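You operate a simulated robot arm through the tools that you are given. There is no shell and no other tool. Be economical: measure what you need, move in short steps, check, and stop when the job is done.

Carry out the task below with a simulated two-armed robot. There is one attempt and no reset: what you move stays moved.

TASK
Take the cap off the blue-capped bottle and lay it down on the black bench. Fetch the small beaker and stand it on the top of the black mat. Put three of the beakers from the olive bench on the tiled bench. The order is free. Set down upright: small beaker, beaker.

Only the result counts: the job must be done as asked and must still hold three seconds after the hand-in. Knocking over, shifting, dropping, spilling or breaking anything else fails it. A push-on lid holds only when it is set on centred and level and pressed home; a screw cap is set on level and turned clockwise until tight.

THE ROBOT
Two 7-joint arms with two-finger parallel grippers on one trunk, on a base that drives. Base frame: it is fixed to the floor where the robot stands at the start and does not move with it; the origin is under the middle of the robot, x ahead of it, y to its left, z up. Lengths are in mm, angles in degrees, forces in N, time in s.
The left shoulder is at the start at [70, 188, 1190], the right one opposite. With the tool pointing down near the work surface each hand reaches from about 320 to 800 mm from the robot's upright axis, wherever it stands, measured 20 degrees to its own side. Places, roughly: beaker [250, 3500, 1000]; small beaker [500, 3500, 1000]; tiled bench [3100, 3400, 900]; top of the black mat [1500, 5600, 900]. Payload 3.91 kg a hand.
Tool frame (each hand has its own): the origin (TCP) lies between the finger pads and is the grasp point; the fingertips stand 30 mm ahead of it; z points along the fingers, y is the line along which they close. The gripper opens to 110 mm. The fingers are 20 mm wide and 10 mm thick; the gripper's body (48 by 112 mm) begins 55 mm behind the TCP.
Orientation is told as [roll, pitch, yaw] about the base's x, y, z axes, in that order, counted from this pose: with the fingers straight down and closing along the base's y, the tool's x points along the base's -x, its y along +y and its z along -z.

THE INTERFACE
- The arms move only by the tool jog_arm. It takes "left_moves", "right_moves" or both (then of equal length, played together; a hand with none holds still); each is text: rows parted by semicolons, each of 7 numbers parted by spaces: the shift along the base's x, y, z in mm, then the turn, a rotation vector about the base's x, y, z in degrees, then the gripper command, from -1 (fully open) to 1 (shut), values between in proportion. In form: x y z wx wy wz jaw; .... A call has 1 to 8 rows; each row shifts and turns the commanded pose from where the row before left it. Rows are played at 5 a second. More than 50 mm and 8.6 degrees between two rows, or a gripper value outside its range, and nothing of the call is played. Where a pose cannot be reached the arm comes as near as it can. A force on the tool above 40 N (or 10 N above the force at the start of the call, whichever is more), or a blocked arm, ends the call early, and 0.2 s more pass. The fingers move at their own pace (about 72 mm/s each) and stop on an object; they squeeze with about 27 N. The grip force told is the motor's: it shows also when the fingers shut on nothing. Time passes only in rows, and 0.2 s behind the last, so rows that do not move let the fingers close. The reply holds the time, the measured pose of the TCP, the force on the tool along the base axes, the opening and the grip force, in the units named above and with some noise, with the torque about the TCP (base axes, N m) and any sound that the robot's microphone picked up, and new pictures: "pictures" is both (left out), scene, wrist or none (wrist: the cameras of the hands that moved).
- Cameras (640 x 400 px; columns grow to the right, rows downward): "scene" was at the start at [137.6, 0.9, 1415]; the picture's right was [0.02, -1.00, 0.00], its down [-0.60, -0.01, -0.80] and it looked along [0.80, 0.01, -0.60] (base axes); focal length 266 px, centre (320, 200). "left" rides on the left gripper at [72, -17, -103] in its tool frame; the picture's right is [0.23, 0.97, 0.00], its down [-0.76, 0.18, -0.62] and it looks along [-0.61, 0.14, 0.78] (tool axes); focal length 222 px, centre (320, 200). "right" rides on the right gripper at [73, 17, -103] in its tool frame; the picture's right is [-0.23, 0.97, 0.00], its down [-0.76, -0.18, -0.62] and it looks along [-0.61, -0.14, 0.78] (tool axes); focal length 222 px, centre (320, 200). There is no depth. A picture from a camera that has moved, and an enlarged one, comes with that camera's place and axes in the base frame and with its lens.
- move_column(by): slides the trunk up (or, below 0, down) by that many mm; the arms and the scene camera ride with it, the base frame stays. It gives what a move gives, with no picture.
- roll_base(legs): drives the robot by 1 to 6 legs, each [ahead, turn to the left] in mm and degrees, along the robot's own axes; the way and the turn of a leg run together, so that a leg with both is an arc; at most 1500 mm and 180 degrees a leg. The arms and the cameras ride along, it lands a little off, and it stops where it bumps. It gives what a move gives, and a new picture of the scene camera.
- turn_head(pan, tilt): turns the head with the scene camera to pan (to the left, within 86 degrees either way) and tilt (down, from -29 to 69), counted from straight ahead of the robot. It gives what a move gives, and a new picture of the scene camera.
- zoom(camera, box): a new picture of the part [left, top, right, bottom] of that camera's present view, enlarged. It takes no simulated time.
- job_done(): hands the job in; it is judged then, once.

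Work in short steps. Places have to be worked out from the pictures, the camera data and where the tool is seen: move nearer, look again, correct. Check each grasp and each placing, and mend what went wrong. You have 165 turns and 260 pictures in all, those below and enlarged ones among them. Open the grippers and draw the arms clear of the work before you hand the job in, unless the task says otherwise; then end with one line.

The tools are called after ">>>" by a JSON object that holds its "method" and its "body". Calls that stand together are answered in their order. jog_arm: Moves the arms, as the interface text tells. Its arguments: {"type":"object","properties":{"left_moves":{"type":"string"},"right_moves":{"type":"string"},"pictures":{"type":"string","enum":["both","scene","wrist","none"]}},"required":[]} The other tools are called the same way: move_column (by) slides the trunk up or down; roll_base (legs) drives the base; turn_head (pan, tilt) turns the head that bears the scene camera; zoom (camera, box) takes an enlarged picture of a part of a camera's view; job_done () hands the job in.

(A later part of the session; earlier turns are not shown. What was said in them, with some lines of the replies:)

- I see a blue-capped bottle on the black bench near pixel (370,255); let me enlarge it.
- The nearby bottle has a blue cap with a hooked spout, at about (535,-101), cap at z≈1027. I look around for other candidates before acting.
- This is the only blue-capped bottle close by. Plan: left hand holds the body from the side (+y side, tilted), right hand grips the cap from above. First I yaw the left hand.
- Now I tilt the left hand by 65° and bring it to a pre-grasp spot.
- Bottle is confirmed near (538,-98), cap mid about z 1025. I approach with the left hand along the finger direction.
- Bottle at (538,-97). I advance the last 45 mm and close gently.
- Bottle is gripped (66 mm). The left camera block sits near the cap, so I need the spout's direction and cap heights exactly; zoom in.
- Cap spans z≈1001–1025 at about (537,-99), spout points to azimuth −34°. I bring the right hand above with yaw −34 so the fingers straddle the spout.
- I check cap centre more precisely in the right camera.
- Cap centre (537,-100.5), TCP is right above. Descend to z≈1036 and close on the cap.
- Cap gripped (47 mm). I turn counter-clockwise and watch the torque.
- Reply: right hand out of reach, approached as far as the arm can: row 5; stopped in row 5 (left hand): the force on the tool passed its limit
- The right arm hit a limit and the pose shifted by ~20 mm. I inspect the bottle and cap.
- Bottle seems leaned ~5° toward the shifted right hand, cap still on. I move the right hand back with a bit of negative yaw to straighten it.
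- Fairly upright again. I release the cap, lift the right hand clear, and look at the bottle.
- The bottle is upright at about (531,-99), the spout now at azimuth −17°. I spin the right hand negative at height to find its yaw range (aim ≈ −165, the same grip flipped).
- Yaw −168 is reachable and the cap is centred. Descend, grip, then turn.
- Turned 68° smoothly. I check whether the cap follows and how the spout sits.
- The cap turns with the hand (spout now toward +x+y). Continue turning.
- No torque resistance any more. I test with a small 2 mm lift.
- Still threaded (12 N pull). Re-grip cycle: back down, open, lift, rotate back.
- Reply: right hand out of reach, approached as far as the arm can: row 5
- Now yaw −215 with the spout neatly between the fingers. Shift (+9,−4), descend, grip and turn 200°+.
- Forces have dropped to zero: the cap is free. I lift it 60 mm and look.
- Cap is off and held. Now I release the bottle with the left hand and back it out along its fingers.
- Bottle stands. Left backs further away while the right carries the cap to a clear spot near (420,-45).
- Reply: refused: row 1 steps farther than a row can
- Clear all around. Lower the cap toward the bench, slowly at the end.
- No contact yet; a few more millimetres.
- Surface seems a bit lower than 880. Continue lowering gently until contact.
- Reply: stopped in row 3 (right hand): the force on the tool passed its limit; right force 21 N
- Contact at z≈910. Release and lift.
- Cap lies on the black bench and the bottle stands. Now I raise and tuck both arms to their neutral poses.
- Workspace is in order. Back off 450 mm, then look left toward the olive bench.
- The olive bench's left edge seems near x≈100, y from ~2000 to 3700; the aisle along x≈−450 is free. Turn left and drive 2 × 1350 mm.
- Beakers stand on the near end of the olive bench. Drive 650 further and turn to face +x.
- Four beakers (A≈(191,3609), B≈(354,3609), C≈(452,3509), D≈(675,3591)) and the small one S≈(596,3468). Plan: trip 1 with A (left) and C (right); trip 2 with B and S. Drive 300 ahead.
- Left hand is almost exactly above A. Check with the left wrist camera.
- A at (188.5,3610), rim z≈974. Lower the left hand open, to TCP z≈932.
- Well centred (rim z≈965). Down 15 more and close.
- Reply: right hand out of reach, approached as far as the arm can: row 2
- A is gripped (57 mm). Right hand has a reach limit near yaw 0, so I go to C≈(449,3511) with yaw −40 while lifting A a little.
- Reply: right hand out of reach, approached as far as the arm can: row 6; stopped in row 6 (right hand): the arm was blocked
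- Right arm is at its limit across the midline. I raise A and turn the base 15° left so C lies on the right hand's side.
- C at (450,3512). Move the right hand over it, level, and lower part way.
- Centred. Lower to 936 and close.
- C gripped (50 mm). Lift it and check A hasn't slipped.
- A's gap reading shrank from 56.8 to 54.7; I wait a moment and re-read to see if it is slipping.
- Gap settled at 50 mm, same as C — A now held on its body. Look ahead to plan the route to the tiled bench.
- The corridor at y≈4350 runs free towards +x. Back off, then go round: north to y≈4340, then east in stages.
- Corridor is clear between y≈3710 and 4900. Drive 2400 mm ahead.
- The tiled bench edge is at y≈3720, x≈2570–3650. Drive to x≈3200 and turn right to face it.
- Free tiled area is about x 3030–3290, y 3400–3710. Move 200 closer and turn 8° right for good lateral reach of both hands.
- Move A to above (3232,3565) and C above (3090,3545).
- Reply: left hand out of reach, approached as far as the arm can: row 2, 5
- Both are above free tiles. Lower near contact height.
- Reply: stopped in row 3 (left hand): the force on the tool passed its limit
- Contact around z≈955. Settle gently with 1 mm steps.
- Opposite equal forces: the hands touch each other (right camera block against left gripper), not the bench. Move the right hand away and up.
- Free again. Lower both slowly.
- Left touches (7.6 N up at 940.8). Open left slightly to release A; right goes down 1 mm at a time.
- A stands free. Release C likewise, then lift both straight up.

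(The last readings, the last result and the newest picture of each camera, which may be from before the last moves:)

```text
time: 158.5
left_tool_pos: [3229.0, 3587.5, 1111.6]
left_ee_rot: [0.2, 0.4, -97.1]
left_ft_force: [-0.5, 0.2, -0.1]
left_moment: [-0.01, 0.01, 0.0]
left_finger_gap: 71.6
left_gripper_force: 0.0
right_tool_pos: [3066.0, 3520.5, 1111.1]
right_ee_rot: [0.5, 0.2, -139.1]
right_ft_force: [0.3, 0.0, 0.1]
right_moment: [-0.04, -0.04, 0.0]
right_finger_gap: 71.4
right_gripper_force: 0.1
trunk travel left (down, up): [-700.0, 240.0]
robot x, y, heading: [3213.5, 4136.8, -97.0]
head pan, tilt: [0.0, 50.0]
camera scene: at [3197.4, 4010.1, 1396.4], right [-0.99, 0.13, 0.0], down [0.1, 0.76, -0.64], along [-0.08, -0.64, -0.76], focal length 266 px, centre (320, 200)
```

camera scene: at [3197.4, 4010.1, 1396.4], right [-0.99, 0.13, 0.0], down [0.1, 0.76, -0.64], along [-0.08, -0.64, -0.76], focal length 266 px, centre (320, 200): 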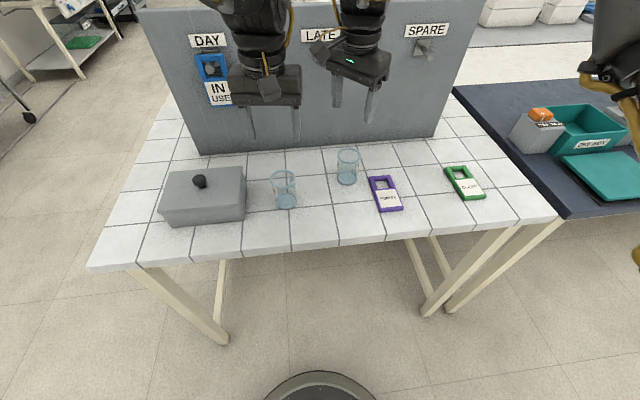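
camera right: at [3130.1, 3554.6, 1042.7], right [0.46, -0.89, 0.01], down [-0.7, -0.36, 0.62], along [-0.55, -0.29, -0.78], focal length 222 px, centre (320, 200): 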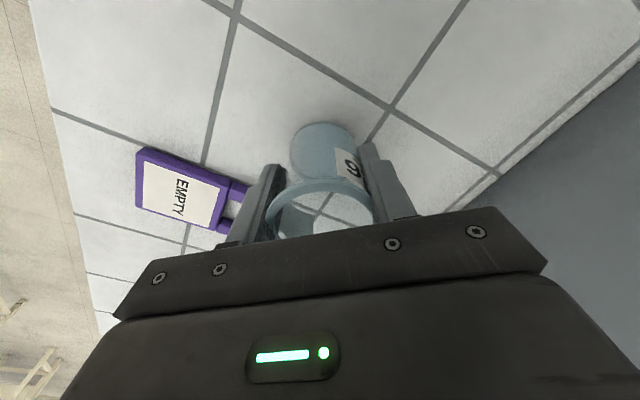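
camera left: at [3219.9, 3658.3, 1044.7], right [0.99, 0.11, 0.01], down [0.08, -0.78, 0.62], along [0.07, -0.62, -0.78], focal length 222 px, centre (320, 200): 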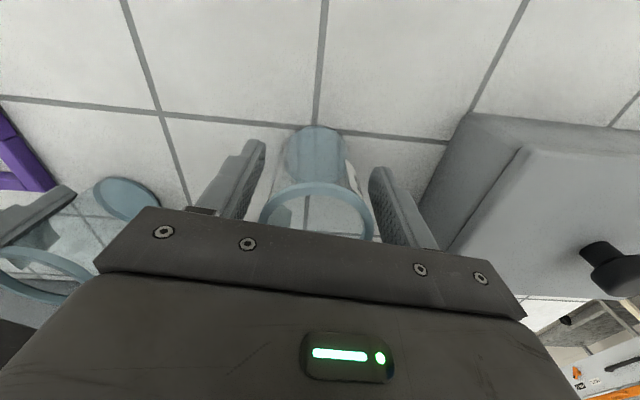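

Both beakers stand upright on the tiles. Retract the arms.

>>> {"method": "jog_arm", "body": {"left_moves": "13 26 12 0 0 0 -1;13 26 12 0 0 0 -1;13 26 12 0 0 0 -1;13 26 12 0 0 0 -1;13 26 12 0 0 0 -1;13 26 12 0 0 0 -1;13 26 12 0 0 0 -1", "right_moves": "-10 42 12 0 0 0 -1;-10 42 12 0 0 0 -1;-10 42 12 0 0 0 -1;-10 42 12 0 0 0 -1;-11 42 12 0 0 0 -1;-11 42 12 0 0 0 -1;-11 42 12 0 0 0 -1", "pictures": "none"}}

>>> {"method": "roll_base", "body": {"legs": [[-200, 0], [0, -83], [1500, 0], [1500, 0], [700, 0], [0, 90]]}}

```text
time: 160.1
left_tool_pos: [3318.4, 3769.6, 1194.2]
left_ee_rot: [0.3, 0.2, -97.0]
left_ft_force: [-0.7, 0.2, -0.2]
left_moment: [-0.03, 0.0, 0.01]
left_finger_gap: 109.8
left_gripper_force: 0.1
right_tool_pos: [2993.9, 3817.2, 1193.9]
right_ee_rot: [0.6, 0.1, -139.2]
right_ft_force: [-0.1, 1.1, 0.2]
right_moment: [-0.04, -0.01, 0.0]
right_finger_gap: 110.1
right_gripper_force: 0.1
trunk travel left (down, up): [-700.0, 240.0]
robot x, y, heading: [3210.0, 4136.3, -97.5]
head pan, tilt: [0.0, 50.0]
```

```text
time: 186.6
left_tool_pos: [-330.3, 4010.9, 1193.4]
left_ee_rot: [0.3, 0.4, -90.7]
left_ft_force: [-0.6, 0.2, -0.3]
left_moment: [-0.02, 0.01, -0.03]
left_finger_gap: 109.8
left_gripper_force: 0.0
right_tool_pos: [-657.3, 4020.3, 1193.1]
right_ee_rot: [0.5, 0.1, -132.7]
right_ft_force: [0.1, -0.1, 0.4]
right_moment: [0.0, 0.03, -0.02]
right_finger_gap: 109.8
right_gripper_force: 0.0
trunk travel left (down, up): [-700.0, 240.0]
robot x, y, heading: [-475.9, 4363.0, -90.7]
head pan, tilt: [0.0, 50.0]
camera scene: at [-478.2, 4235.8, 1396.2], right [-1.0, 0.02, 0.0], down [0.01, 0.77, -0.64], along [-0.01, -0.64, -0.77], focal length 266 px, centre (320, 200)
```

scene: 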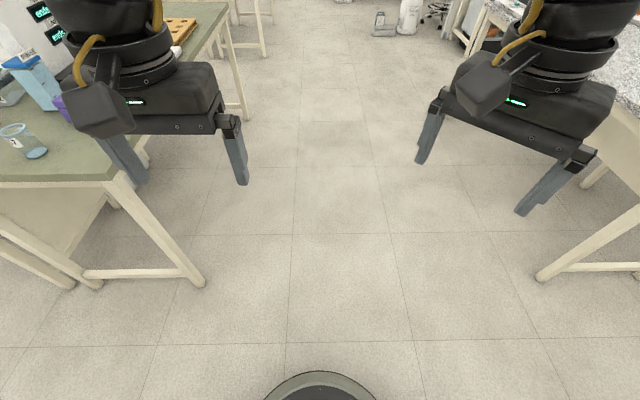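

From here it's better to approach the olive bench from its +y side: then S is on the left hand and B on the right. Drive to about (480,4130) facing −y.

>>> {"method": "roll_base", "body": {"legs": [[0, 90.7], [956, 0], [0, -90], [220, 0]]}}

>>> {"method": "turn_head", "body": {"pan": 0, "tilt": 50}}

```text
time: 200.6
left_tool_pos: [637.3, 3779.2, 1193.6]
left_ee_rot: [0.4, 0.3, -90.1]
left_ft_force: [0.1, 0.3, -0.3]
left_moment: [-0.01, -0.02, -0.03]
left_finger_gap: 110.2
left_gripper_force: 0.2
right_tool_pos: [308.8, 3784.5, 1193.5]
right_ee_rot: [0.5, 0.0, -132.2]
right_ft_force: [0.2, 0.2, 0.8]
right_moment: [-0.01, 0.01, -0.04]
right_finger_gap: 110.0
right_gripper_force: 0.1
trunk travel left (down, up): [-700.0, 240.0]
robot x, y, heading: [484.6, 4129.2, -90.3]
head pan, tilt: [0.0, 50.0]
camera scene: at [485.7, 4002.5, 1396.3], right [-1.0, 0.0, 0.0], down [0.0, 0.77, -0.64], along [0.0, -0.64, -0.77], focal length 266 px, centre (320, 200)
```

scene: 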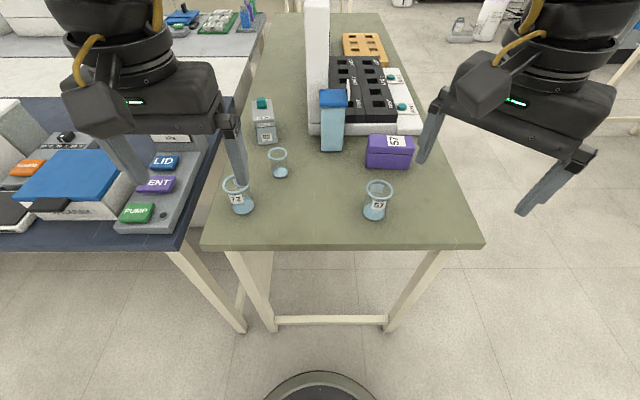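

```text
time: 201.2
left_tool_pos: [635.9, 3777.8, 1194.4]
left_ee_rot: [0.3, 0.4, -90.2]
left_ft_force: [-1.0, 0.7, 0.4]
left_moment: [-0.02, 0.04, -0.01]
left_finger_gap: 110.0
left_gripper_force: 0.0
right_tool_pos: [309.9, 3784.1, 1194.1]
right_ee_rot: [0.5, 0.1, -132.1]
right_ft_force: [0.3, -0.1, 0.0]
right_moment: [0.0, -0.01, -0.01]
right_finger_gap: 110.0
right_gripper_force: 0.0
trunk travel left (down, up): [-700.0, 240.0]
robot x, y, heading: [483.2, 4130.2, -90.3]
head pan, tilt: [0.0, 50.0]
camera scene: at [485.8, 4001.4, 1396.2], right [-1.0, 0.0, 0.0], down [0.0, 0.77, -0.64], along [0.0, -0.64, -0.77], focal length 266 px, centre (320, 200)
```

scene: 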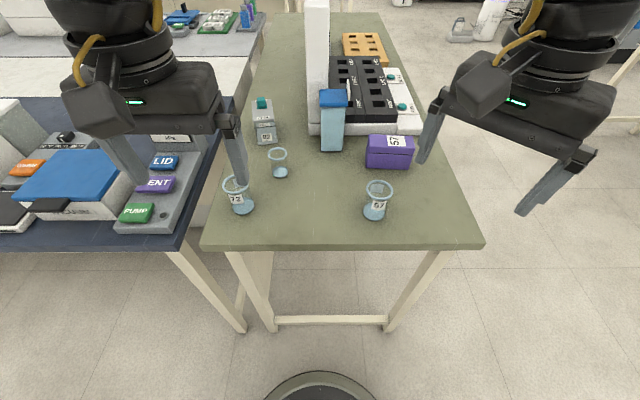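

S≈(594,3474), B≈(354,3614). Move the left hand over S and the right over B.

>>> {"method": "jog_arm", "body": {"left_moves": "-6 -43.5 -16 -0.4 0.3 0 -1;-6 -43.5 -16 0 0 0 -1;-6 -43.5 -16 0 0 0 -1;-6 -43.5 -16 0 0 0 -1;-6 -43.5 -16 0 0 0 -1;-6 -43.5 -16 0 0 0 -1;-6 -43.5 -16 0 0 0 -1", "right_moves": "6.3 -24.3 -20 0.3 0.4 0 -1;6.3 -24.3 -20 0 0 0 -1;6.3 -24.3 -20 0 0 0 -1;6.3 -24.3 -20 0 0 0 -1;6.3 -24.3 -20 0 0 0 -1;6.3 -24.3 -20 0 0 0 -1;6.3 -24.3 -20 0 0 0 -1", "pictures": "both"}}

```text
time: 202.8
left_tool_pos: [532.7, 3549.6, 1068.7]
left_ee_rot: [0.0, 0.0, -89.9]
left_ft_force: [-0.7, -0.6, -0.1]
left_moment: [0.03, 0.04, -0.02]
left_finger_gap: 110.1
left_gripper_force: 0.0
left hand out of reach, approached as far as the arm can: row 4, 5, 6, 7
right_tool_pos: [352.5, 3609.5, 1051.4]
right_ee_rot: [-0.1, 0.2, -132.1]
right_ft_force: [0.7, -0.4, -0.5]
right_moment: [0.04, 0.05, 0.04]
right_finger_gap: 110.2
right_gripper_force: 0.0
trunk travel left (down, up): [-700.0, 240.0]
robot x, y, heading: [488.2, 4130.7, -90.3]
head pan, tilt: [0.0, 50.0]
camera scene: at [485.6, 3997.5, 1395.8], right [-1.0, 0.0, 0.0], down [0.0, 0.77, -0.64], along [0.0, -0.64, -0.77], focal length 266 px, centre (320, 200)
camera right: at [413.2, 3653.0, 1154.6], right [0.57, -0.82, 0.0], down [-0.64, -0.45, 0.62], along [-0.51, -0.35, -0.78], focal length 222 px, centre (320, 200)
camera left: at [516.0, 3622.3, 1174.1], right [0.97, 0.23, 0.0], down [0.18, -0.76, 0.62], along [0.14, -0.61, -0.78], focal length 222 px, centre (320, 200)
```

scene: 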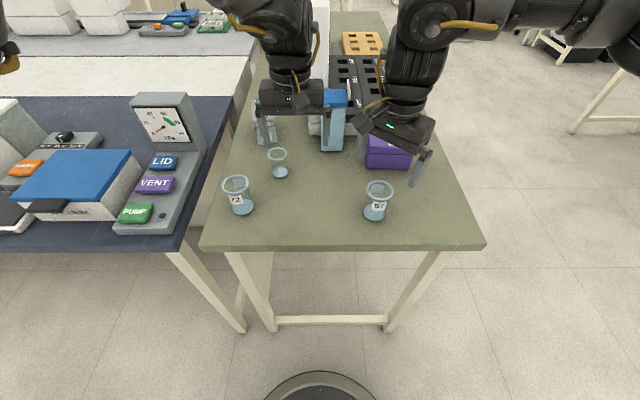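
right: 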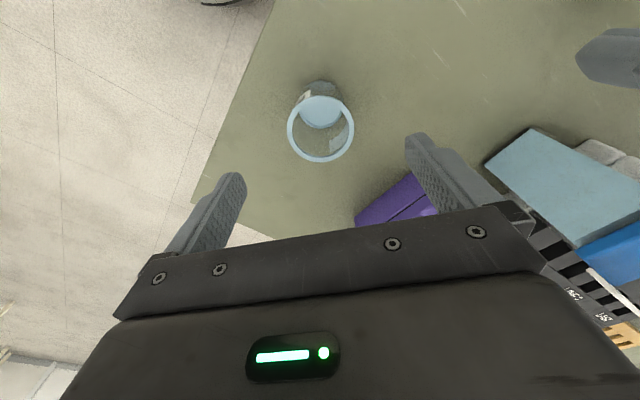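
left: 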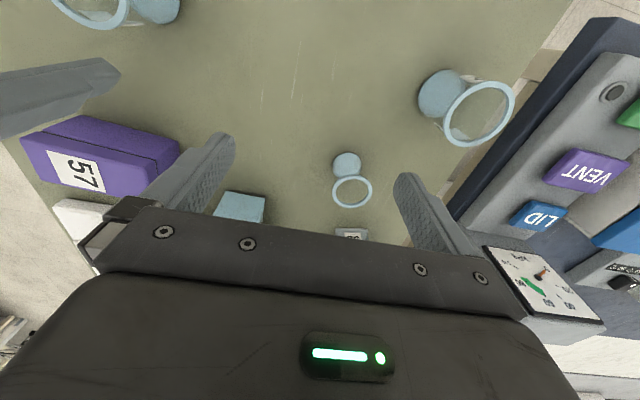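

Left needs positive yaw to reach. Rotate left +40 while moving to S=(591,3473); right descends onto B=(354,3613) and grips.

>>> {"method": "jog_arm", "body": {"left_moves": "0 0 0 0 0 8 -1;0 0 0 0 0 8 -1;0 0 0 0 0 8 -1;14 -19 0 0 0 8 -1;14 -19 0 0 0 8 -1;15 -19 0 0 0 0 -1;15 -19 0 0 0 0 -1", "right_moves": "1.5 3.5 -40 0 0 0 -1;0 0 -40 0 0 0 -1;0 0 -32 0 0 0 -1;0 0 0 0 0 0 -0.3;0 0 0 0 0 0 0.2;0 0 0 0 0 0 1;0 0 0 0 0 0 1", "pictures": "both"}}

```text
time: 204.3
left_tool_pos: [591.0, 3477.1, 1070.9]
left_ee_rot: [0.1, 0.2, -50.0]
left_ft_force: [-0.5, 0.2, -0.8]
left_moment: [0.02, -0.01, -0.01]
left_finger_gap: 109.6
left_gripper_force: 0.1
right_tool_pos: [354.9, 3616.7, 940.5]
right_ee_rot: [-0.1, 0.1, -132.2]
right_ft_force: [-0.2, 0.3, -1.0]
right_moment: [0.04, 0.02, 0.02]
right_finger_gap: 51.7
right_gripper_force: 26.7
trunk travel left (down, up): [-700.0, 240.0]
robot x, y, heading: [488.7, 4128.1, -90.2]
head pan, tilt: [0.0, 50.0]
camera scene: at [486.4, 3999.9, 1396.0], right [-1.0, 0.0, 0.0], down [0.0, 0.77, -0.64], along [0.0, -0.64, -0.77], focal length 266 px, centre (320, 200)
camera right: at [415.0, 3659.5, 1044.0], right [0.57, -0.82, 0.0], down [-0.64, -0.45, 0.62], along [-0.51, -0.35, -0.78], focal length 222 px, centre (320, 200)
camera left: at [533.0, 3521.5, 1175.5], right [0.6, 0.8, 0.0], down [0.63, -0.47, 0.62], along [0.5, -0.37, -0.78], focal length 222 px, centre (320, 200)
```

scene: 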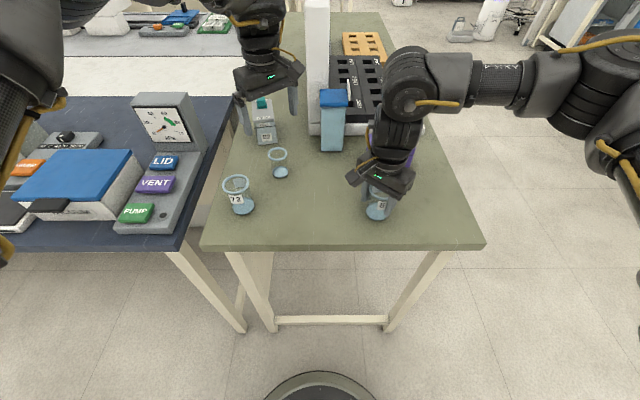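
right: 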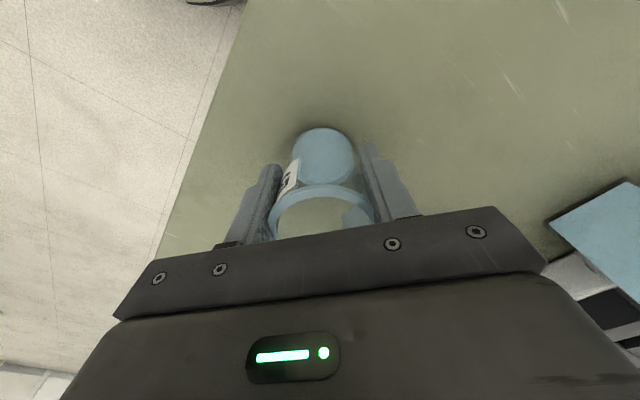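
left: 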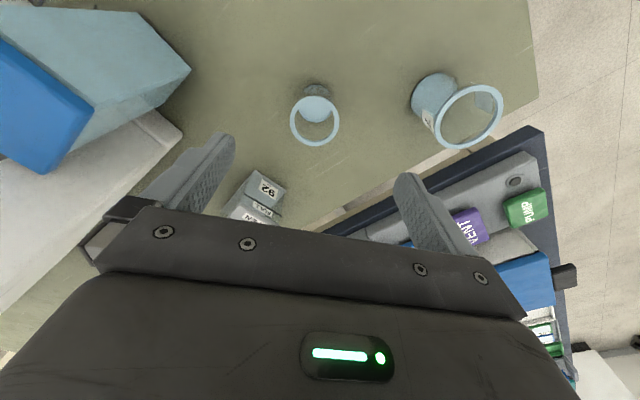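

B gripped (52 mm). Lower left onto S (593,3471) to TCP z≈925 and grip; lift B slowly meanwhile.

>>> {"method": "jog_arm", "body": {"left_moves": "2 -6 -40 0 0 0 -1;0 0 -40 0 0 0 -1;0 0 -40 0 0 0 -1;0 0 -26 0 0 0 -1;0 0 0 0 0 0 -0.2;0 0 0 0 0 0 0.3;0 0 0 0 0 0 1;0 0 0 0 0 0 1", "right_moves": "0 0 0 0 0 0 1;0 0 0 0 0 0 1;0 0 5 0 0 0 1;0 0 10 0 0 0 1;0 0 10 0 0 0 1;0 0 10 0 0 0 1;0 0 10 0 0 0 1;0 0 10 0 0 0 1", "pictures": "wrist"}}

```text
time: 206.2
left_tool_pos: [593.6, 3472.5, 924.6]
left_ee_rot: [0.0, 0.0, -50.1]
left_ft_force: [-0.5, 0.0, 0.8]
left_moment: [-0.01, -0.01, -0.02]
left_finger_gap: 41.0
left_gripper_force: 26.5
right_tool_pos: [354.5, 3617.5, 996.8]
right_ee_rot: [0.0, 0.2, -132.2]
right_ft_force: [-0.3, 0.7, -0.1]
right_moment: [-0.02, -0.02, 0.01]
right_finger_gap: 51.4
right_gripper_force: 27.0
trunk travel left (down, up): [-700.0, 240.0]
robot x, y, heading: [488.2, 4128.6, -90.4]
head pan, tilt: [0.0, 50.0]
camera right: at [414.4, 3660.7, 1100.1], right [0.57, -0.82, 0.0], down [-0.64, -0.45, 0.62], along [-0.51, -0.35, -0.78], focal length 222 px, centre (320, 200)
camera left: at [534.4, 3517.2, 1029.8], right [0.6, 0.8, 0.0], down [0.62, -0.47, 0.62], along [0.5, -0.37, -0.78], focal length 222 px, centre (320, 200)
```

right: 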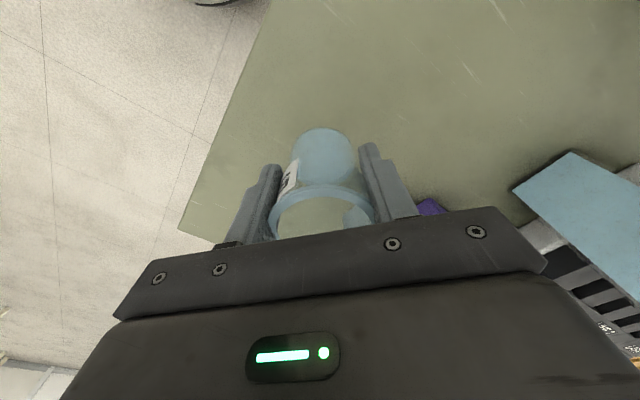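
left: 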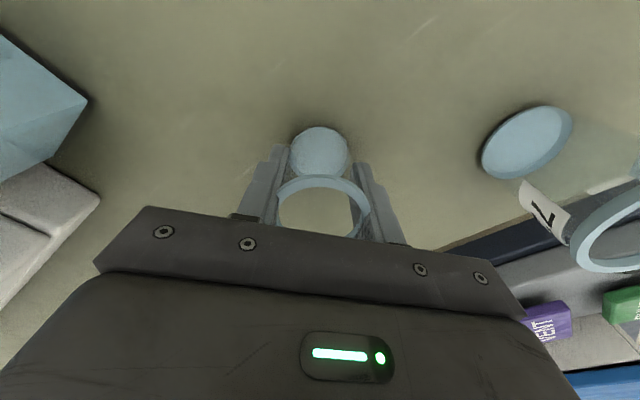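

S gripped (41 mm). Lift both, then retract toward the robot.

>>> {"method": "jog_arm", "body": {"left_moves": "0 0 15 0 0 0 1;0 0 30 0 0 0 1;0 0 40 0 0 0 1;0 0 40 0 0 0 1;0 0 40 0 0 0 1;0 30 10 0 0 0 1;0 30 0 0 0 0 1;0 30 0 0 0 0 1", "right_moves": "0 0 15 0 0 0 1;0 0 20 0 0 0 1;0 0 20 0 0 0 1;0 0 20 0 0 0 1;0 0 20 0 0 0 1;0 0 20 0 0 0 1;0 20 0 0 0 0 1;0 20 0 0 0 0 1", "pictures": "both"}}

```text
time: 207.9
left_tool_pos: [594.0, 3564.2, 1101.0]
left_ee_rot: [0.0, -0.1, -50.1]
left_ft_force: [0.7, 0.8, -0.5]
left_moment: [-0.01, 0.0, -0.01]
left_finger_gap: 41.2
left_gripper_force: 27.0
right_tool_pos: [354.9, 3658.2, 1112.7]
right_ee_rot: [0.0, 0.0, -132.1]
right_ft_force: [1.0, 0.7, -0.5]
right_moment: [0.01, 0.01, -0.01]
right_finger_gap: 51.4
right_gripper_force: 26.9
trunk travel left (down, up): [-700.0, 240.0]
robot x, y, heading: [485.0, 4131.8, -90.5]
head pan, tilt: [0.0, 50.0]
camera scene: at [485.7, 4003.0, 1396.3], right [-1.0, 0.01, 0.0], down [0.0, 0.77, -0.64], along [0.0, -0.64, -0.77], focal length 266 px, centre (320, 200)
camera right: at [414.4, 3701.1, 1215.7], right [0.57, -0.82, 0.0], down [-0.64, -0.45, 0.62], along [-0.51, -0.35, -0.78], focal length 222 px, centre (320, 200)
camera left: at [534.1, 3608.0, 1206.0], right [0.6, 0.8, 0.0], down [0.62, -0.47, 0.62], along [0.5, -0.38, -0.78], focal length 222 px, centre (320, 200)
```

scene: 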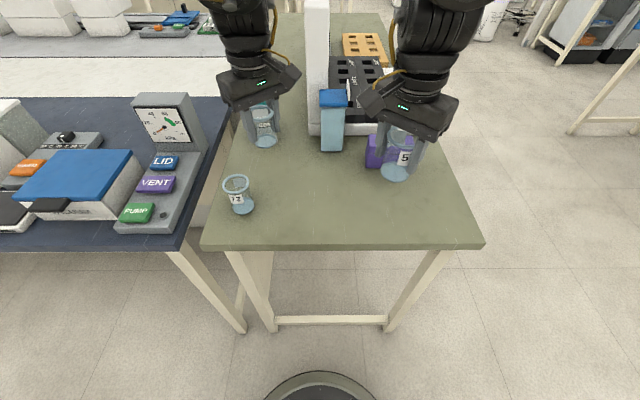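
right: 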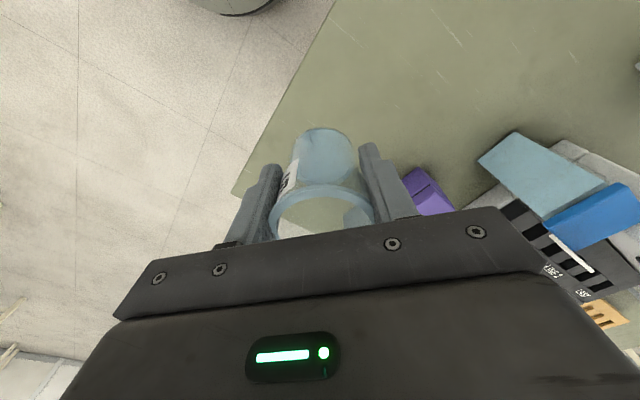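
left: 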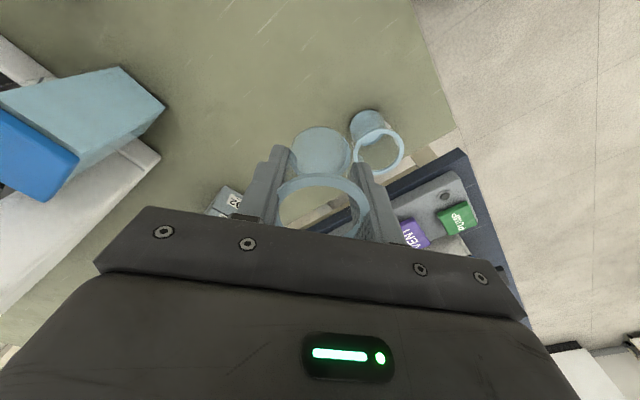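

Drive to the tiled bench: target spot for B is (2865,3600), between the purple and green frames.

>>> {"method": "roll_base", "body": {"legs": [[-200, 0], [0, 90.3], [1250, 0], [1260, 0], [0, -90], [200, 0]]}}

```text
time: 230.3
left_tool_pos: [3106.8, 3562.9, 1101.8]
left_ee_rot: [-0.1, -0.1, -50.5]
left_ft_force: [0.6, -0.4, 0.2]
left_moment: [-0.03, -0.01, 0.0]
left_finger_gap: 40.4
left_gripper_force: 27.1
right_tool_pos: [2867.8, 3658.4, 1112.5]
right_ee_rot: [0.0, 0.2, -132.5]
right_ft_force: [-0.1, 0.2, 0.6]
right_moment: [0.01, -0.02, 0.02]
right_finger_gap: 50.4
right_gripper_force: 27.1
trunk travel left (down, up): [-700.0, 240.0]
robot x, y, heading: [3001.8, 4133.0, -90.7]
head pan, tilt: [0.0, 50.0]
camera scene: at [3001.3, 4003.0, 1396.3], right [-1.0, 0.01, 0.0], down [0.01, 0.77, -0.64], along [-0.01, -0.64, -0.77], focal length 266 px, centre (320, 200)
```

scene: 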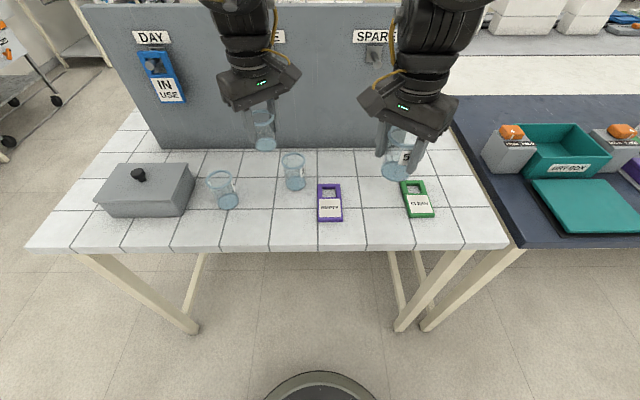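

B goes to (2861,3597). Move over and lower to z≈955.

>>> {"method": "jog_arm", "body": {"right_moves": "-3 -30 0 0 0 0 1;-3 -30 0 0 0 0 1;0 0 -35 0 0 0 1;0 0 -35 0 0 0 1;0 0 -35 0 0 0 1;0 0 -30 0 0 0 1;0 0 -20 0 0 0 1", "pictures": "both"}}

```text
time: 231.9
left_tool_pos: [3106.6, 3561.9, 1100.4]
left_ee_rot: [0.1, 0.0, -50.5]
left_ft_force: [0.5, 0.3, -0.6]
left_moment: [-0.02, -0.06, 0.01]
left_finger_gap: 40.4
left_gripper_force: 27.5
right_tool_pos: [2861.6, 3598.5, 957.1]
right_ee_rot: [0.1, 0.0, -132.4]
right_ft_force: [-0.8, -0.3, -0.1]
right_moment: [0.01, -0.01, -0.02]
right_finger_gap: 50.6
right_gripper_force: 27.7
trunk travel left (down, up): [-700.0, 240.0]
robot x, y, heading: [3003.3, 4128.5, -90.5]
head pan, tilt: [0.0, 50.0]
camera scene: at [3001.5, 4001.6, 1396.2], right [-1.0, 0.01, 0.0], down [0.01, 0.77, -0.64], along [-0.01, -0.64, -0.77], focal length 266 px, centre (320, 200)
camera right: at [2921.8, 3641.3, 1059.0], right [0.56, -0.83, 0.0], down [-0.65, -0.44, 0.62], along [-0.51, -0.35, -0.78], focal length 222 px, centre (320, 200)
```

scene: 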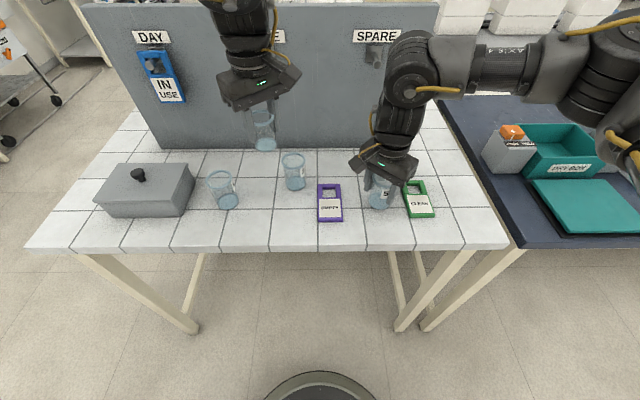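
right: 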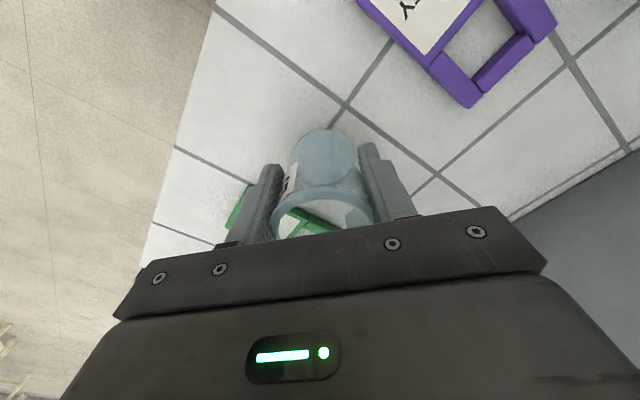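

Clear of both frames. Lower slowly to contact.

>>> {"method": "jog_arm", "body": {"right_moves": "0 0 -6 0 0 0 1;0 0 -4 0 0 0 1;0 0 -2 0 0 0 1;0 0 -1 0 0 0 1;0 0 -1 0 0 0 1", "pictures": "none"}}

```text
time: 233.1
left_tool_pos: [3106.6, 3561.6, 1099.8]
left_ee_rot: [0.0, -0.1, -50.4]
left_ft_force: [0.7, -0.4, -0.5]
left_moment: [0.04, 0.0, 0.01]
left_finger_gap: 40.3
left_gripper_force: 26.9
right_tool_pos: [2862.0, 3598.9, 943.0]
right_ee_rot: [0.0, 0.0, -132.5]
right_ft_force: [0.1, 1.0, -1.5]
right_moment: [-0.02, 0.0, -0.03]
right_finger_gap: 50.2
right_gripper_force: 27.1
trunk travel left (down, up): [-700.0, 240.0]
robot x, y, heading: [3002.2, 4128.9, -90.4]
head pan, tilt: [0.0, 50.0]
```

>>> {"method": "jog_arm", "body": {"right_moves": "0 0 -1 0 0 0 1;0 0 -1 0 0 0 1;0 0 -1 0 0 0 1;0 0 0 0 0 0 1", "pictures": "none"}}

```text
time: 234.1
left_tool_pos: [3105.4, 3562.0, 1101.6]
left_ee_rot: [0.0, 0.0, -50.5]
left_ft_force: [0.0, -0.5, -0.9]
left_moment: [0.0, 0.02, 0.0]
left_finger_gap: 40.4
left_gripper_force: 27.7
right_tool_pos: [2861.8, 3599.0, 940.9]
right_ee_rot: [0.0, 0.0, -132.5]
right_ft_force: [-1.0, -0.8, 6.0]
right_moment: [-0.07, 0.14, 0.0]
right_finger_gap: 50.5
right_gripper_force: 26.9
trunk travel left (down, up): [-700.0, 240.0]
robot x, y, heading: [3004.4, 4129.4, -90.6]
head pan, tilt: [0.0, 50.0]
```

Contact (6 N). Release and lift.

>>> {"method": "jog_arm", "body": {"right_moves": "0 0 0.5 0 0 0 0.3;0 0 0 0 0 0 -0.1;0 0 0 0 0 0 -0.3;0 0 10 0 0 0 -0.3;0 0 30 0 0 0 -0.3;0 0 40 0 0 0 -0.3;0 10 45 0 0 0 -0.3;0 20 40 0 0 0 -0.3", "pictures": "scene"}}

```text
time: 235.9
left_tool_pos: [3106.0, 3564.7, 1101.2]
left_ee_rot: [0.1, -0.2, -50.4]
left_ft_force: [0.2, -0.2, 0.1]
left_moment: [-0.02, 0.0, 0.0]
left_finger_gap: 40.7
left_gripper_force: 27.2
right_tool_pos: [2862.6, 3630.4, 1107.7]
right_ee_rot: [0.1, 0.1, -132.5]
right_ft_force: [-0.9, -0.3, -0.5]
right_moment: [-0.03, 0.01, 0.03]
right_finger_gap: 71.5
right_gripper_force: 0.1
trunk travel left (down, up): [-700.0, 240.0]
robot x, y, heading: [3002.0, 4129.1, -90.6]
head pan, tilt: [0.0, 50.0]
camera scene: at [3001.8, 4004.3, 1396.3], right [-1.0, 0.01, 0.0], down [0.01, 0.77, -0.64], along [-0.01, -0.64, -0.77], focal length 266 px, centre (320, 200)
```

scene: 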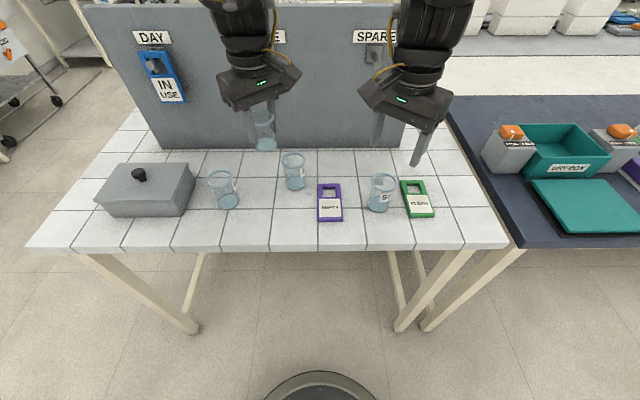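

All three beakers are on the tiled bench. Retract the right hand, then drive west toward the mat area and look.

>>> {"method": "jog_arm", "body": {"right_moves": "-8 40 15 0 0 0 -1;-8 40 15 0 0 0 -1;-8 40 15 0 0 0 -1;-8 35 15 0 0 0 -1", "pictures": "none"}}

>>> {"method": "roll_base", "body": {"legs": [[-200, 0], [0, -89.5], [900, 0], [0, -90]]}}

>>> {"method": "turn_head", "body": {"pan": 15, "tilt": 25}}

```text
time: 236.9
left_tool_pos: [3105.9, 3562.8, 1103.0]
left_ee_rot: [0.0, 0.0, -50.5]
left_ft_force: [-0.6, 1.1, -0.2]
left_moment: [-0.04, -0.03, -0.01]
left_finger_gap: 40.5
left_gripper_force: 26.9
right_tool_pos: [2828.9, 3785.6, 1166.7]
right_ee_rot: [0.2, 0.0, -132.7]
right_ft_force: [0.5, 0.1, 0.2]
right_moment: [-0.04, -0.01, 0.01]
right_finger_gap: 110.0
right_gripper_force: 0.1
trunk travel left (down, up): [-700.0, 240.0]
robot x, y, heading: [3000.6, 4131.3, -90.8]
head pan, tilt: [0.0, 50.0]
```

```text
time: 250.5
left_tool_pos: [1990.1, 4896.8, 1101.6]
left_ee_rot: [0.0, -0.1, 130.5]
left_ft_force: [0.3, -0.5, -0.5]
left_moment: [-0.01, -0.03, 0.02]
left_finger_gap: 40.8
left_gripper_force: 27.1
right_tool_pos: [2270.1, 4679.4, 1167.5]
right_ee_rot: [0.0, 0.1, 48.4]
right_ft_force: [0.4, 0.0, -0.6]
right_moment: [0.02, 0.01, 0.01]
right_finger_gap: 109.9
right_gripper_force: 0.2
trunk travel left (down, up): [-700.0, 240.0]
robot x, y, heading: [2104.9, 4327.2, 90.3]
head pan, tilt: [0.0, 50.0]
camera scene: at [2103.0, 4457.0, 1396.2], right [1.0, 0.01, 0.0], down [0.0, -0.77, -0.64], along [0.0, 0.64, -0.77], focal length 266 px, centre (320, 200)
```

scene: 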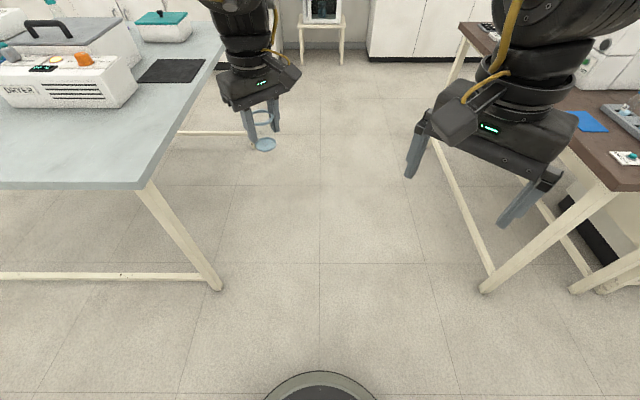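

```text
time: 251.4
left_tool_pos: [1991.0, 4896.0, 1100.8]
left_ee_rot: [0.0, 0.0, 130.4]
left_ft_force: [-0.1, 0.5, -1.2]
left_moment: [0.01, -0.03, -0.01]
left_finger_gap: 40.4
left_gripper_force: 27.1
right_tool_pos: [2269.7, 4679.7, 1165.3]
right_ee_rot: [0.1, 0.0, 48.4]
right_ft_force: [0.2, -0.5, 0.4]
right_moment: [-0.02, 0.0, -0.01]
right_finger_gap: 109.9
right_gripper_force: 0.0
trunk travel left (down, up): [-700.0, 240.0]
robot x, y, heading: [2103.7, 4329.1, 90.5]
head pan, tilt: [15.0, 25.0]
camera scene: at [2079.2, 4468.8, 1433.6], right [0.96, 0.26, 0.0], down [0.11, -0.41, -0.91], along [-0.24, 0.87, -0.42], focal length 266 px, centre (320, 200)
```

scene: 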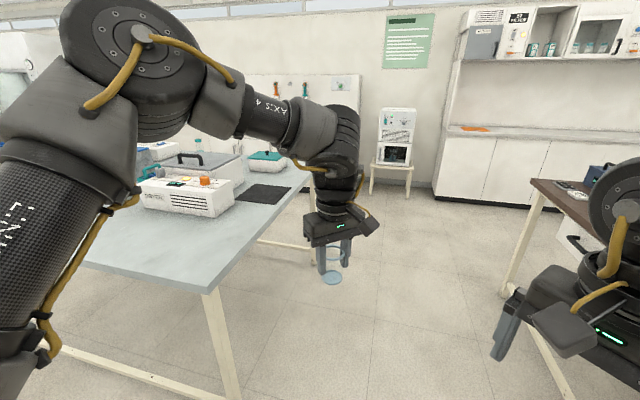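

The black mat lies on the light-blue table at x≈1385–1592, y≈5482–5690. Drive up the aisle to y≈5690 and turn left to face it.

>>> {"method": "roll_base", "body": {"legs": [[1365, 0], [0, 89.5]]}}

>>> {"method": "turn_head", "body": {"pan": 0, "tilt": 50}}

```text
time: 261.9
left_tool_pos: [1527.3, 5571.5, 1101.1]
left_ee_rot: [0.0, 0.0, -139.7]
left_ft_force: [0.0, 0.8, -0.2]
left_moment: [-0.03, -0.02, 0.0]
left_finger_gap: 40.2
left_gripper_force: 26.8
right_tool_pos: [1745.3, 5851.1, 1166.2]
right_ee_rot: [0.0, 0.2, 138.3]
right_ft_force: [0.1, 0.3, -0.7]
right_moment: [-0.01, 0.04, 0.02]
right_finger_gap: 109.7
right_gripper_force: 0.0
trunk travel left (down, up): [-700.0, 240.0]
robot x, y, heading: [2094.7, 5687.7, -180.2]
head pan, tilt: [15.0, 25.0]
camera scene: at [1954.8, 5658.9, 1433.7], right [-0.26, 0.97, 0.0], down [0.41, 0.11, -0.91], along [-0.87, -0.24, -0.42], focal length 266 px, centre (320, 200)
```

scene: 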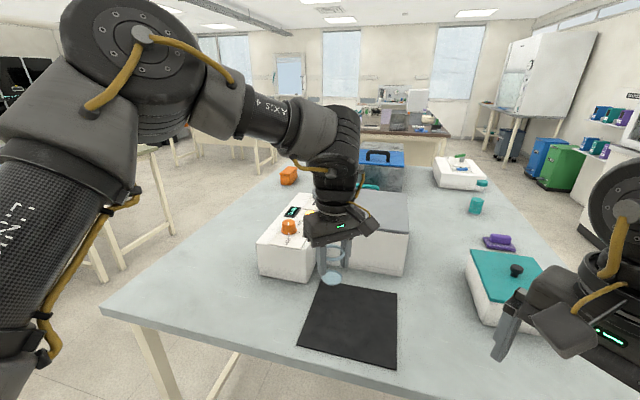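

```text
time: 262.8
left_tool_pos: [1526.4, 5572.4, 1100.8]
left_ee_rot: [-0.1, 0.1, -139.7]
left_ft_force: [-0.3, 0.1, 0.3]
left_moment: [-0.02, 0.04, 0.01]
left_finger_gap: 40.6
left_gripper_force: 26.6
right_tool_pos: [1745.0, 5851.5, 1167.4]
right_ee_rot: [0.0, 0.1, 138.3]
right_ft_force: [0.4, -0.1, 0.3]
right_moment: [-0.05, -0.02, 0.03]
right_finger_gap: 110.1
right_gripper_force: 0.0
trunk travel left (down, up): [-700.0, 240.0]
robot x, y, heading: [2094.7, 5682.1, -179.8]
head pan, tilt: [0.0, 50.0]
camera scene: at [1966.7, 5682.6, 1396.3], right [0.0, 1.0, 0.0], down [0.77, 0.0, -0.64], along [-0.64, 0.0, -0.77], focal length 266 px, centre (320, 200)
```

scene: 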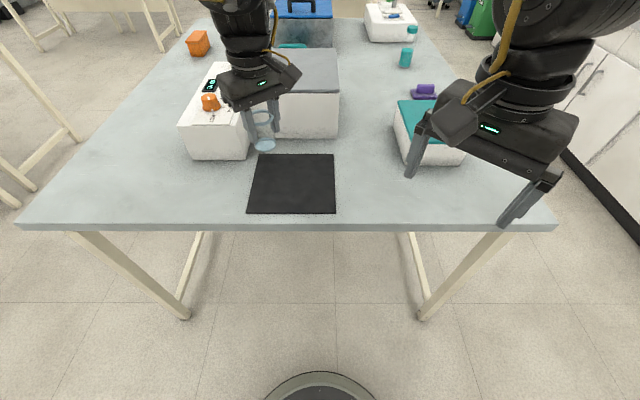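

Mat centre ≈ (1480,5615). Move S above (1503,5602) and lower to z≈945.

>>> {"method": "jog_arm", "body": {"left_moves": "-12 15 0 0 0 0 1;-12 15 0 0 0 0 1;0 0 -35 0 0 0 1;0 0 -35 0 0 0 1;0 0 -35 0 0 0 1;0 0 -30 0 0 0 1;0 0 -20 0 0 0 1", "pictures": "both"}}

```text
time: 264.4
left_tool_pos: [1502.7, 5601.6, 944.5]
left_ee_rot: [0.1, 0.1, -139.7]
left_ft_force: [0.1, -0.3, -0.6]
left_moment: [0.06, 0.01, 0.01]
left_finger_gap: 40.5
left_gripper_force: 27.0
right_tool_pos: [1744.3, 5850.4, 1164.8]
right_ee_rot: [0.0, 0.1, 138.3]
right_ft_force: [0.0, -0.5, -1.1]
right_moment: [0.04, 0.02, 0.0]
right_finger_gap: 110.1
right_gripper_force: 0.1
trunk travel left (down, up): [-700.0, 240.0]
robot x, y, heading: [2091.3, 5685.6, -179.7]
head pan, tilt: [0.0, 50.0]
camera scene: at [1966.2, 5682.8, 1396.2], right [0.0, 1.0, 0.0], down [0.77, 0.0, -0.64], along [-0.64, 0.0, -0.77], focal length 266 px, centre (320, 200)
camera left: at [1547.3, 5661.3, 1049.5], right [0.8, -0.6, 0.0], down [-0.47, -0.63, 0.62], along [-0.37, -0.5, -0.78], focal length 222 px, centre (320, 200)
```

scene: 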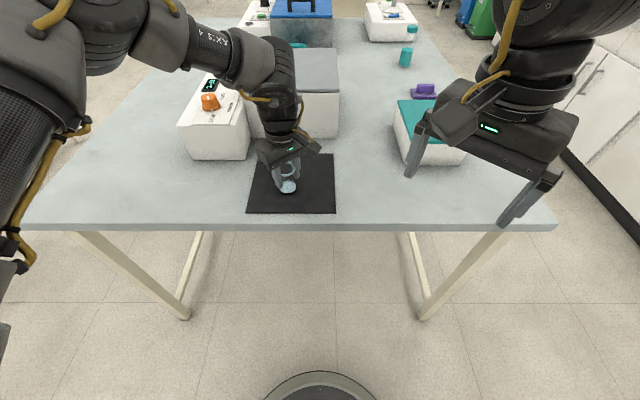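
left: 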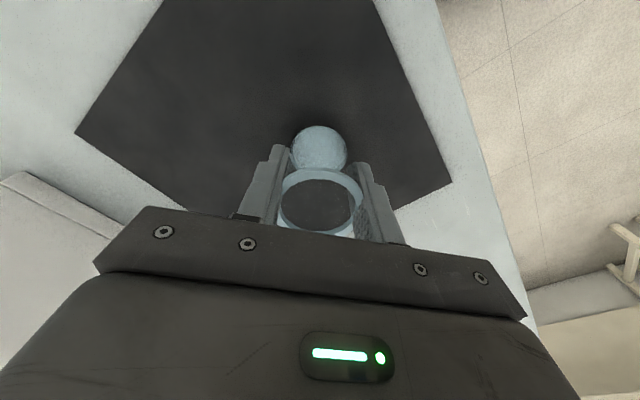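

S's base is ~100 mm inside the mat. Lower to contact.

>>> {"method": "jog_arm", "body": {"left_moves": "0 0 -6 0 0 0 1;0 0 -4 0 0 0 1;0 0 -2 0 0 0 1;0 0 -1 0 0 0 1;0 0 -1 0 0 0 1", "pictures": "none"}}

```text
time: 265.6
left_tool_pos: [1503.0, 5602.3, 934.3]
left_ee_rot: [-0.1, -0.2, -139.7]
left_ft_force: [-3.5, 1.3, 20.6]
left_moment: [-0.07, 0.17, -0.03]
left_finger_gap: 40.3
left_gripper_force: 27.5
right_tool_pos: [1747.2, 5852.3, 1167.2]
right_ee_rot: [0.1, 0.0, 138.3]
right_ft_force: [-0.1, -0.1, 0.4]
right_moment: [0.01, 0.01, -0.02]
right_finger_gap: 109.9
right_gripper_force: 0.1
trunk travel left (down, up): [-700.0, 240.0]
robot x, y, heading: [2089.6, 5684.1, -179.7]
head pan, tilt: [0.0, 50.0]
```

Contact at 934. Ease up 2 mm, release and lift.

>>> {"method": "jog_arm", "body": {"left_moves": "0 0 2 0 0 0 1;0 0 0.5 0 0 0 0.4;0 0 0 0 0 0 0;0 0 0 0 0 0 -0.3;0 0 15 0 0 0 -0.3;0 0 35 0 0 0 -0.3;0 0 45 0 0 0 -0.3;0 0 45 0 0 0 -0.3", "pictures": "both"}}

```text
time: 267.4
left_tool_pos: [1502.8, 5601.5, 1076.9]
left_ee_rot: [0.0, -0.1, -139.8]
left_ft_force: [-0.1, -1.0, 0.4]
left_moment: [-0.01, 0.0, -0.01]
left_finger_gap: 71.5
left_gripper_force: 0.0
right_tool_pos: [1746.3, 5852.9, 1166.3]
right_ee_rot: [0.1, 0.1, 138.4]
right_ft_force: [0.1, 0.1, 0.5]
right_moment: [0.0, -0.01, -0.01]
right_finger_gap: 110.2
right_gripper_force: 0.1
trunk travel left (down, up): [-700.0, 240.0]
robot x, y, heading: [2092.6, 5685.8, -179.8]
head pan, tilt: [0.0, 50.0]
camera scene: at [1968.3, 5683.2, 1396.3], right [0.0, 1.0, 0.0], down [0.77, 0.0, -0.64], along [-0.64, 0.0, -0.77], focal length 266 px, centre (320, 200)
camera left: at [1548.1, 5661.4, 1180.6], right [0.8, -0.6, 0.0], down [-0.46, -0.63, 0.62], along [-0.37, -0.5, -0.78], focal length 222 px, centre (320, 200)
```

scene: 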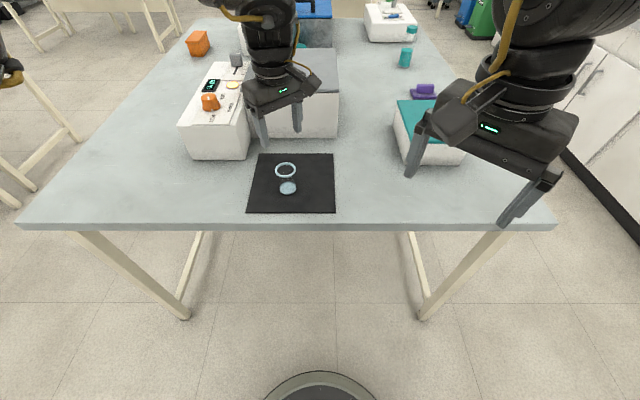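
left: 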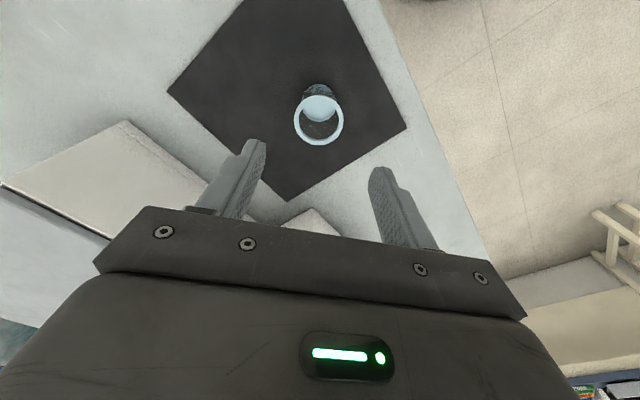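

S stands upright on the mat. Draw the arm clear with open grippers, back off a little, and hand in.

>>> {"method": "jog_arm", "body": {"left_moves": "0 0 40 0 0 0 -0.3;20 0 40 0 0 0 -1;40 -5 10 0 0 0 -1;40 -5 0 0 0 0 -1;40 -5 0 0 0 0 -1;40 -5 0 0 0 0 -1", "pictures": "none"}}

>>> {"method": "roll_base", "body": {"legs": [[-200, 0]]}}

```text
time: 268.8
left_tool_pos: [1684.1, 5579.6, 1164.0]
left_ee_rot: [-0.1, 0.0, -139.7]
left_ft_force: [0.2, -0.1, -0.3]
left_moment: [0.01, 0.03, 0.0]
left_finger_gap: 110.2
left_gripper_force: 0.0
right_tool_pos: [1745.1, 5849.5, 1167.0]
right_ee_rot: [0.0, 0.0, 138.3]
right_ft_force: [1.1, -0.4, -0.1]
right_moment: [-0.02, 0.03, 0.01]
right_finger_gap: 109.9
right_gripper_force: 0.0
trunk travel left (down, up): [-700.0, 240.0]
robot x, y, heading: [2093.6, 5679.8, -179.9]
head pan, tilt: [0.0, 50.0]
```

```text
time: 270.4
left_tool_pos: [1880.4, 5581.8, 1163.3]
left_ee_rot: [0.1, 0.0, -139.6]
left_ft_force: [0.7, -0.7, -0.5]
left_moment: [-0.01, -0.01, -0.02]
left_finger_gap: 110.1
left_gripper_force: 0.0
right_tool_pos: [1942.3, 5852.3, 1165.4]
right_ee_rot: [0.0, 0.1, 138.2]
right_ft_force: [-0.5, -0.5, 0.0]
right_moment: [0.0, -0.04, -0.01]
right_finger_gap: 110.2
right_gripper_force: 0.1
trunk travel left (down, up): [-700.0, 240.0]
robot x, y, heading: [2290.7, 5685.6, -179.7]
head pan, tilt: [0.0, 50.0]
camera scene: at [2164.4, 5683.1, 1396.0], right [0.0, 1.0, 0.0], down [0.77, 0.0, -0.64], along [-0.64, 0.0, -0.77], focal length 266 px, centre (320, 200)
```

scene: 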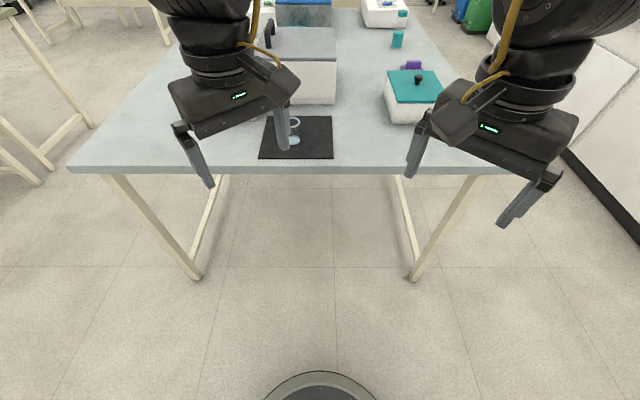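

Everything is placed and the arms are clear; I hand in the job.

>>> {"method": "job_done", "body": {}}

```text
The job is handed in.
```

The job is handed in: the blue cap is off and lying on the black bench, the small beaker stands upright on the black mat, and three beakers from the olive bench stand upright on the tiled bench. While unscrewing the cap, the bottle leaned about 5° and shifted about 5 mm. I straightened it, and it was standing when I left.
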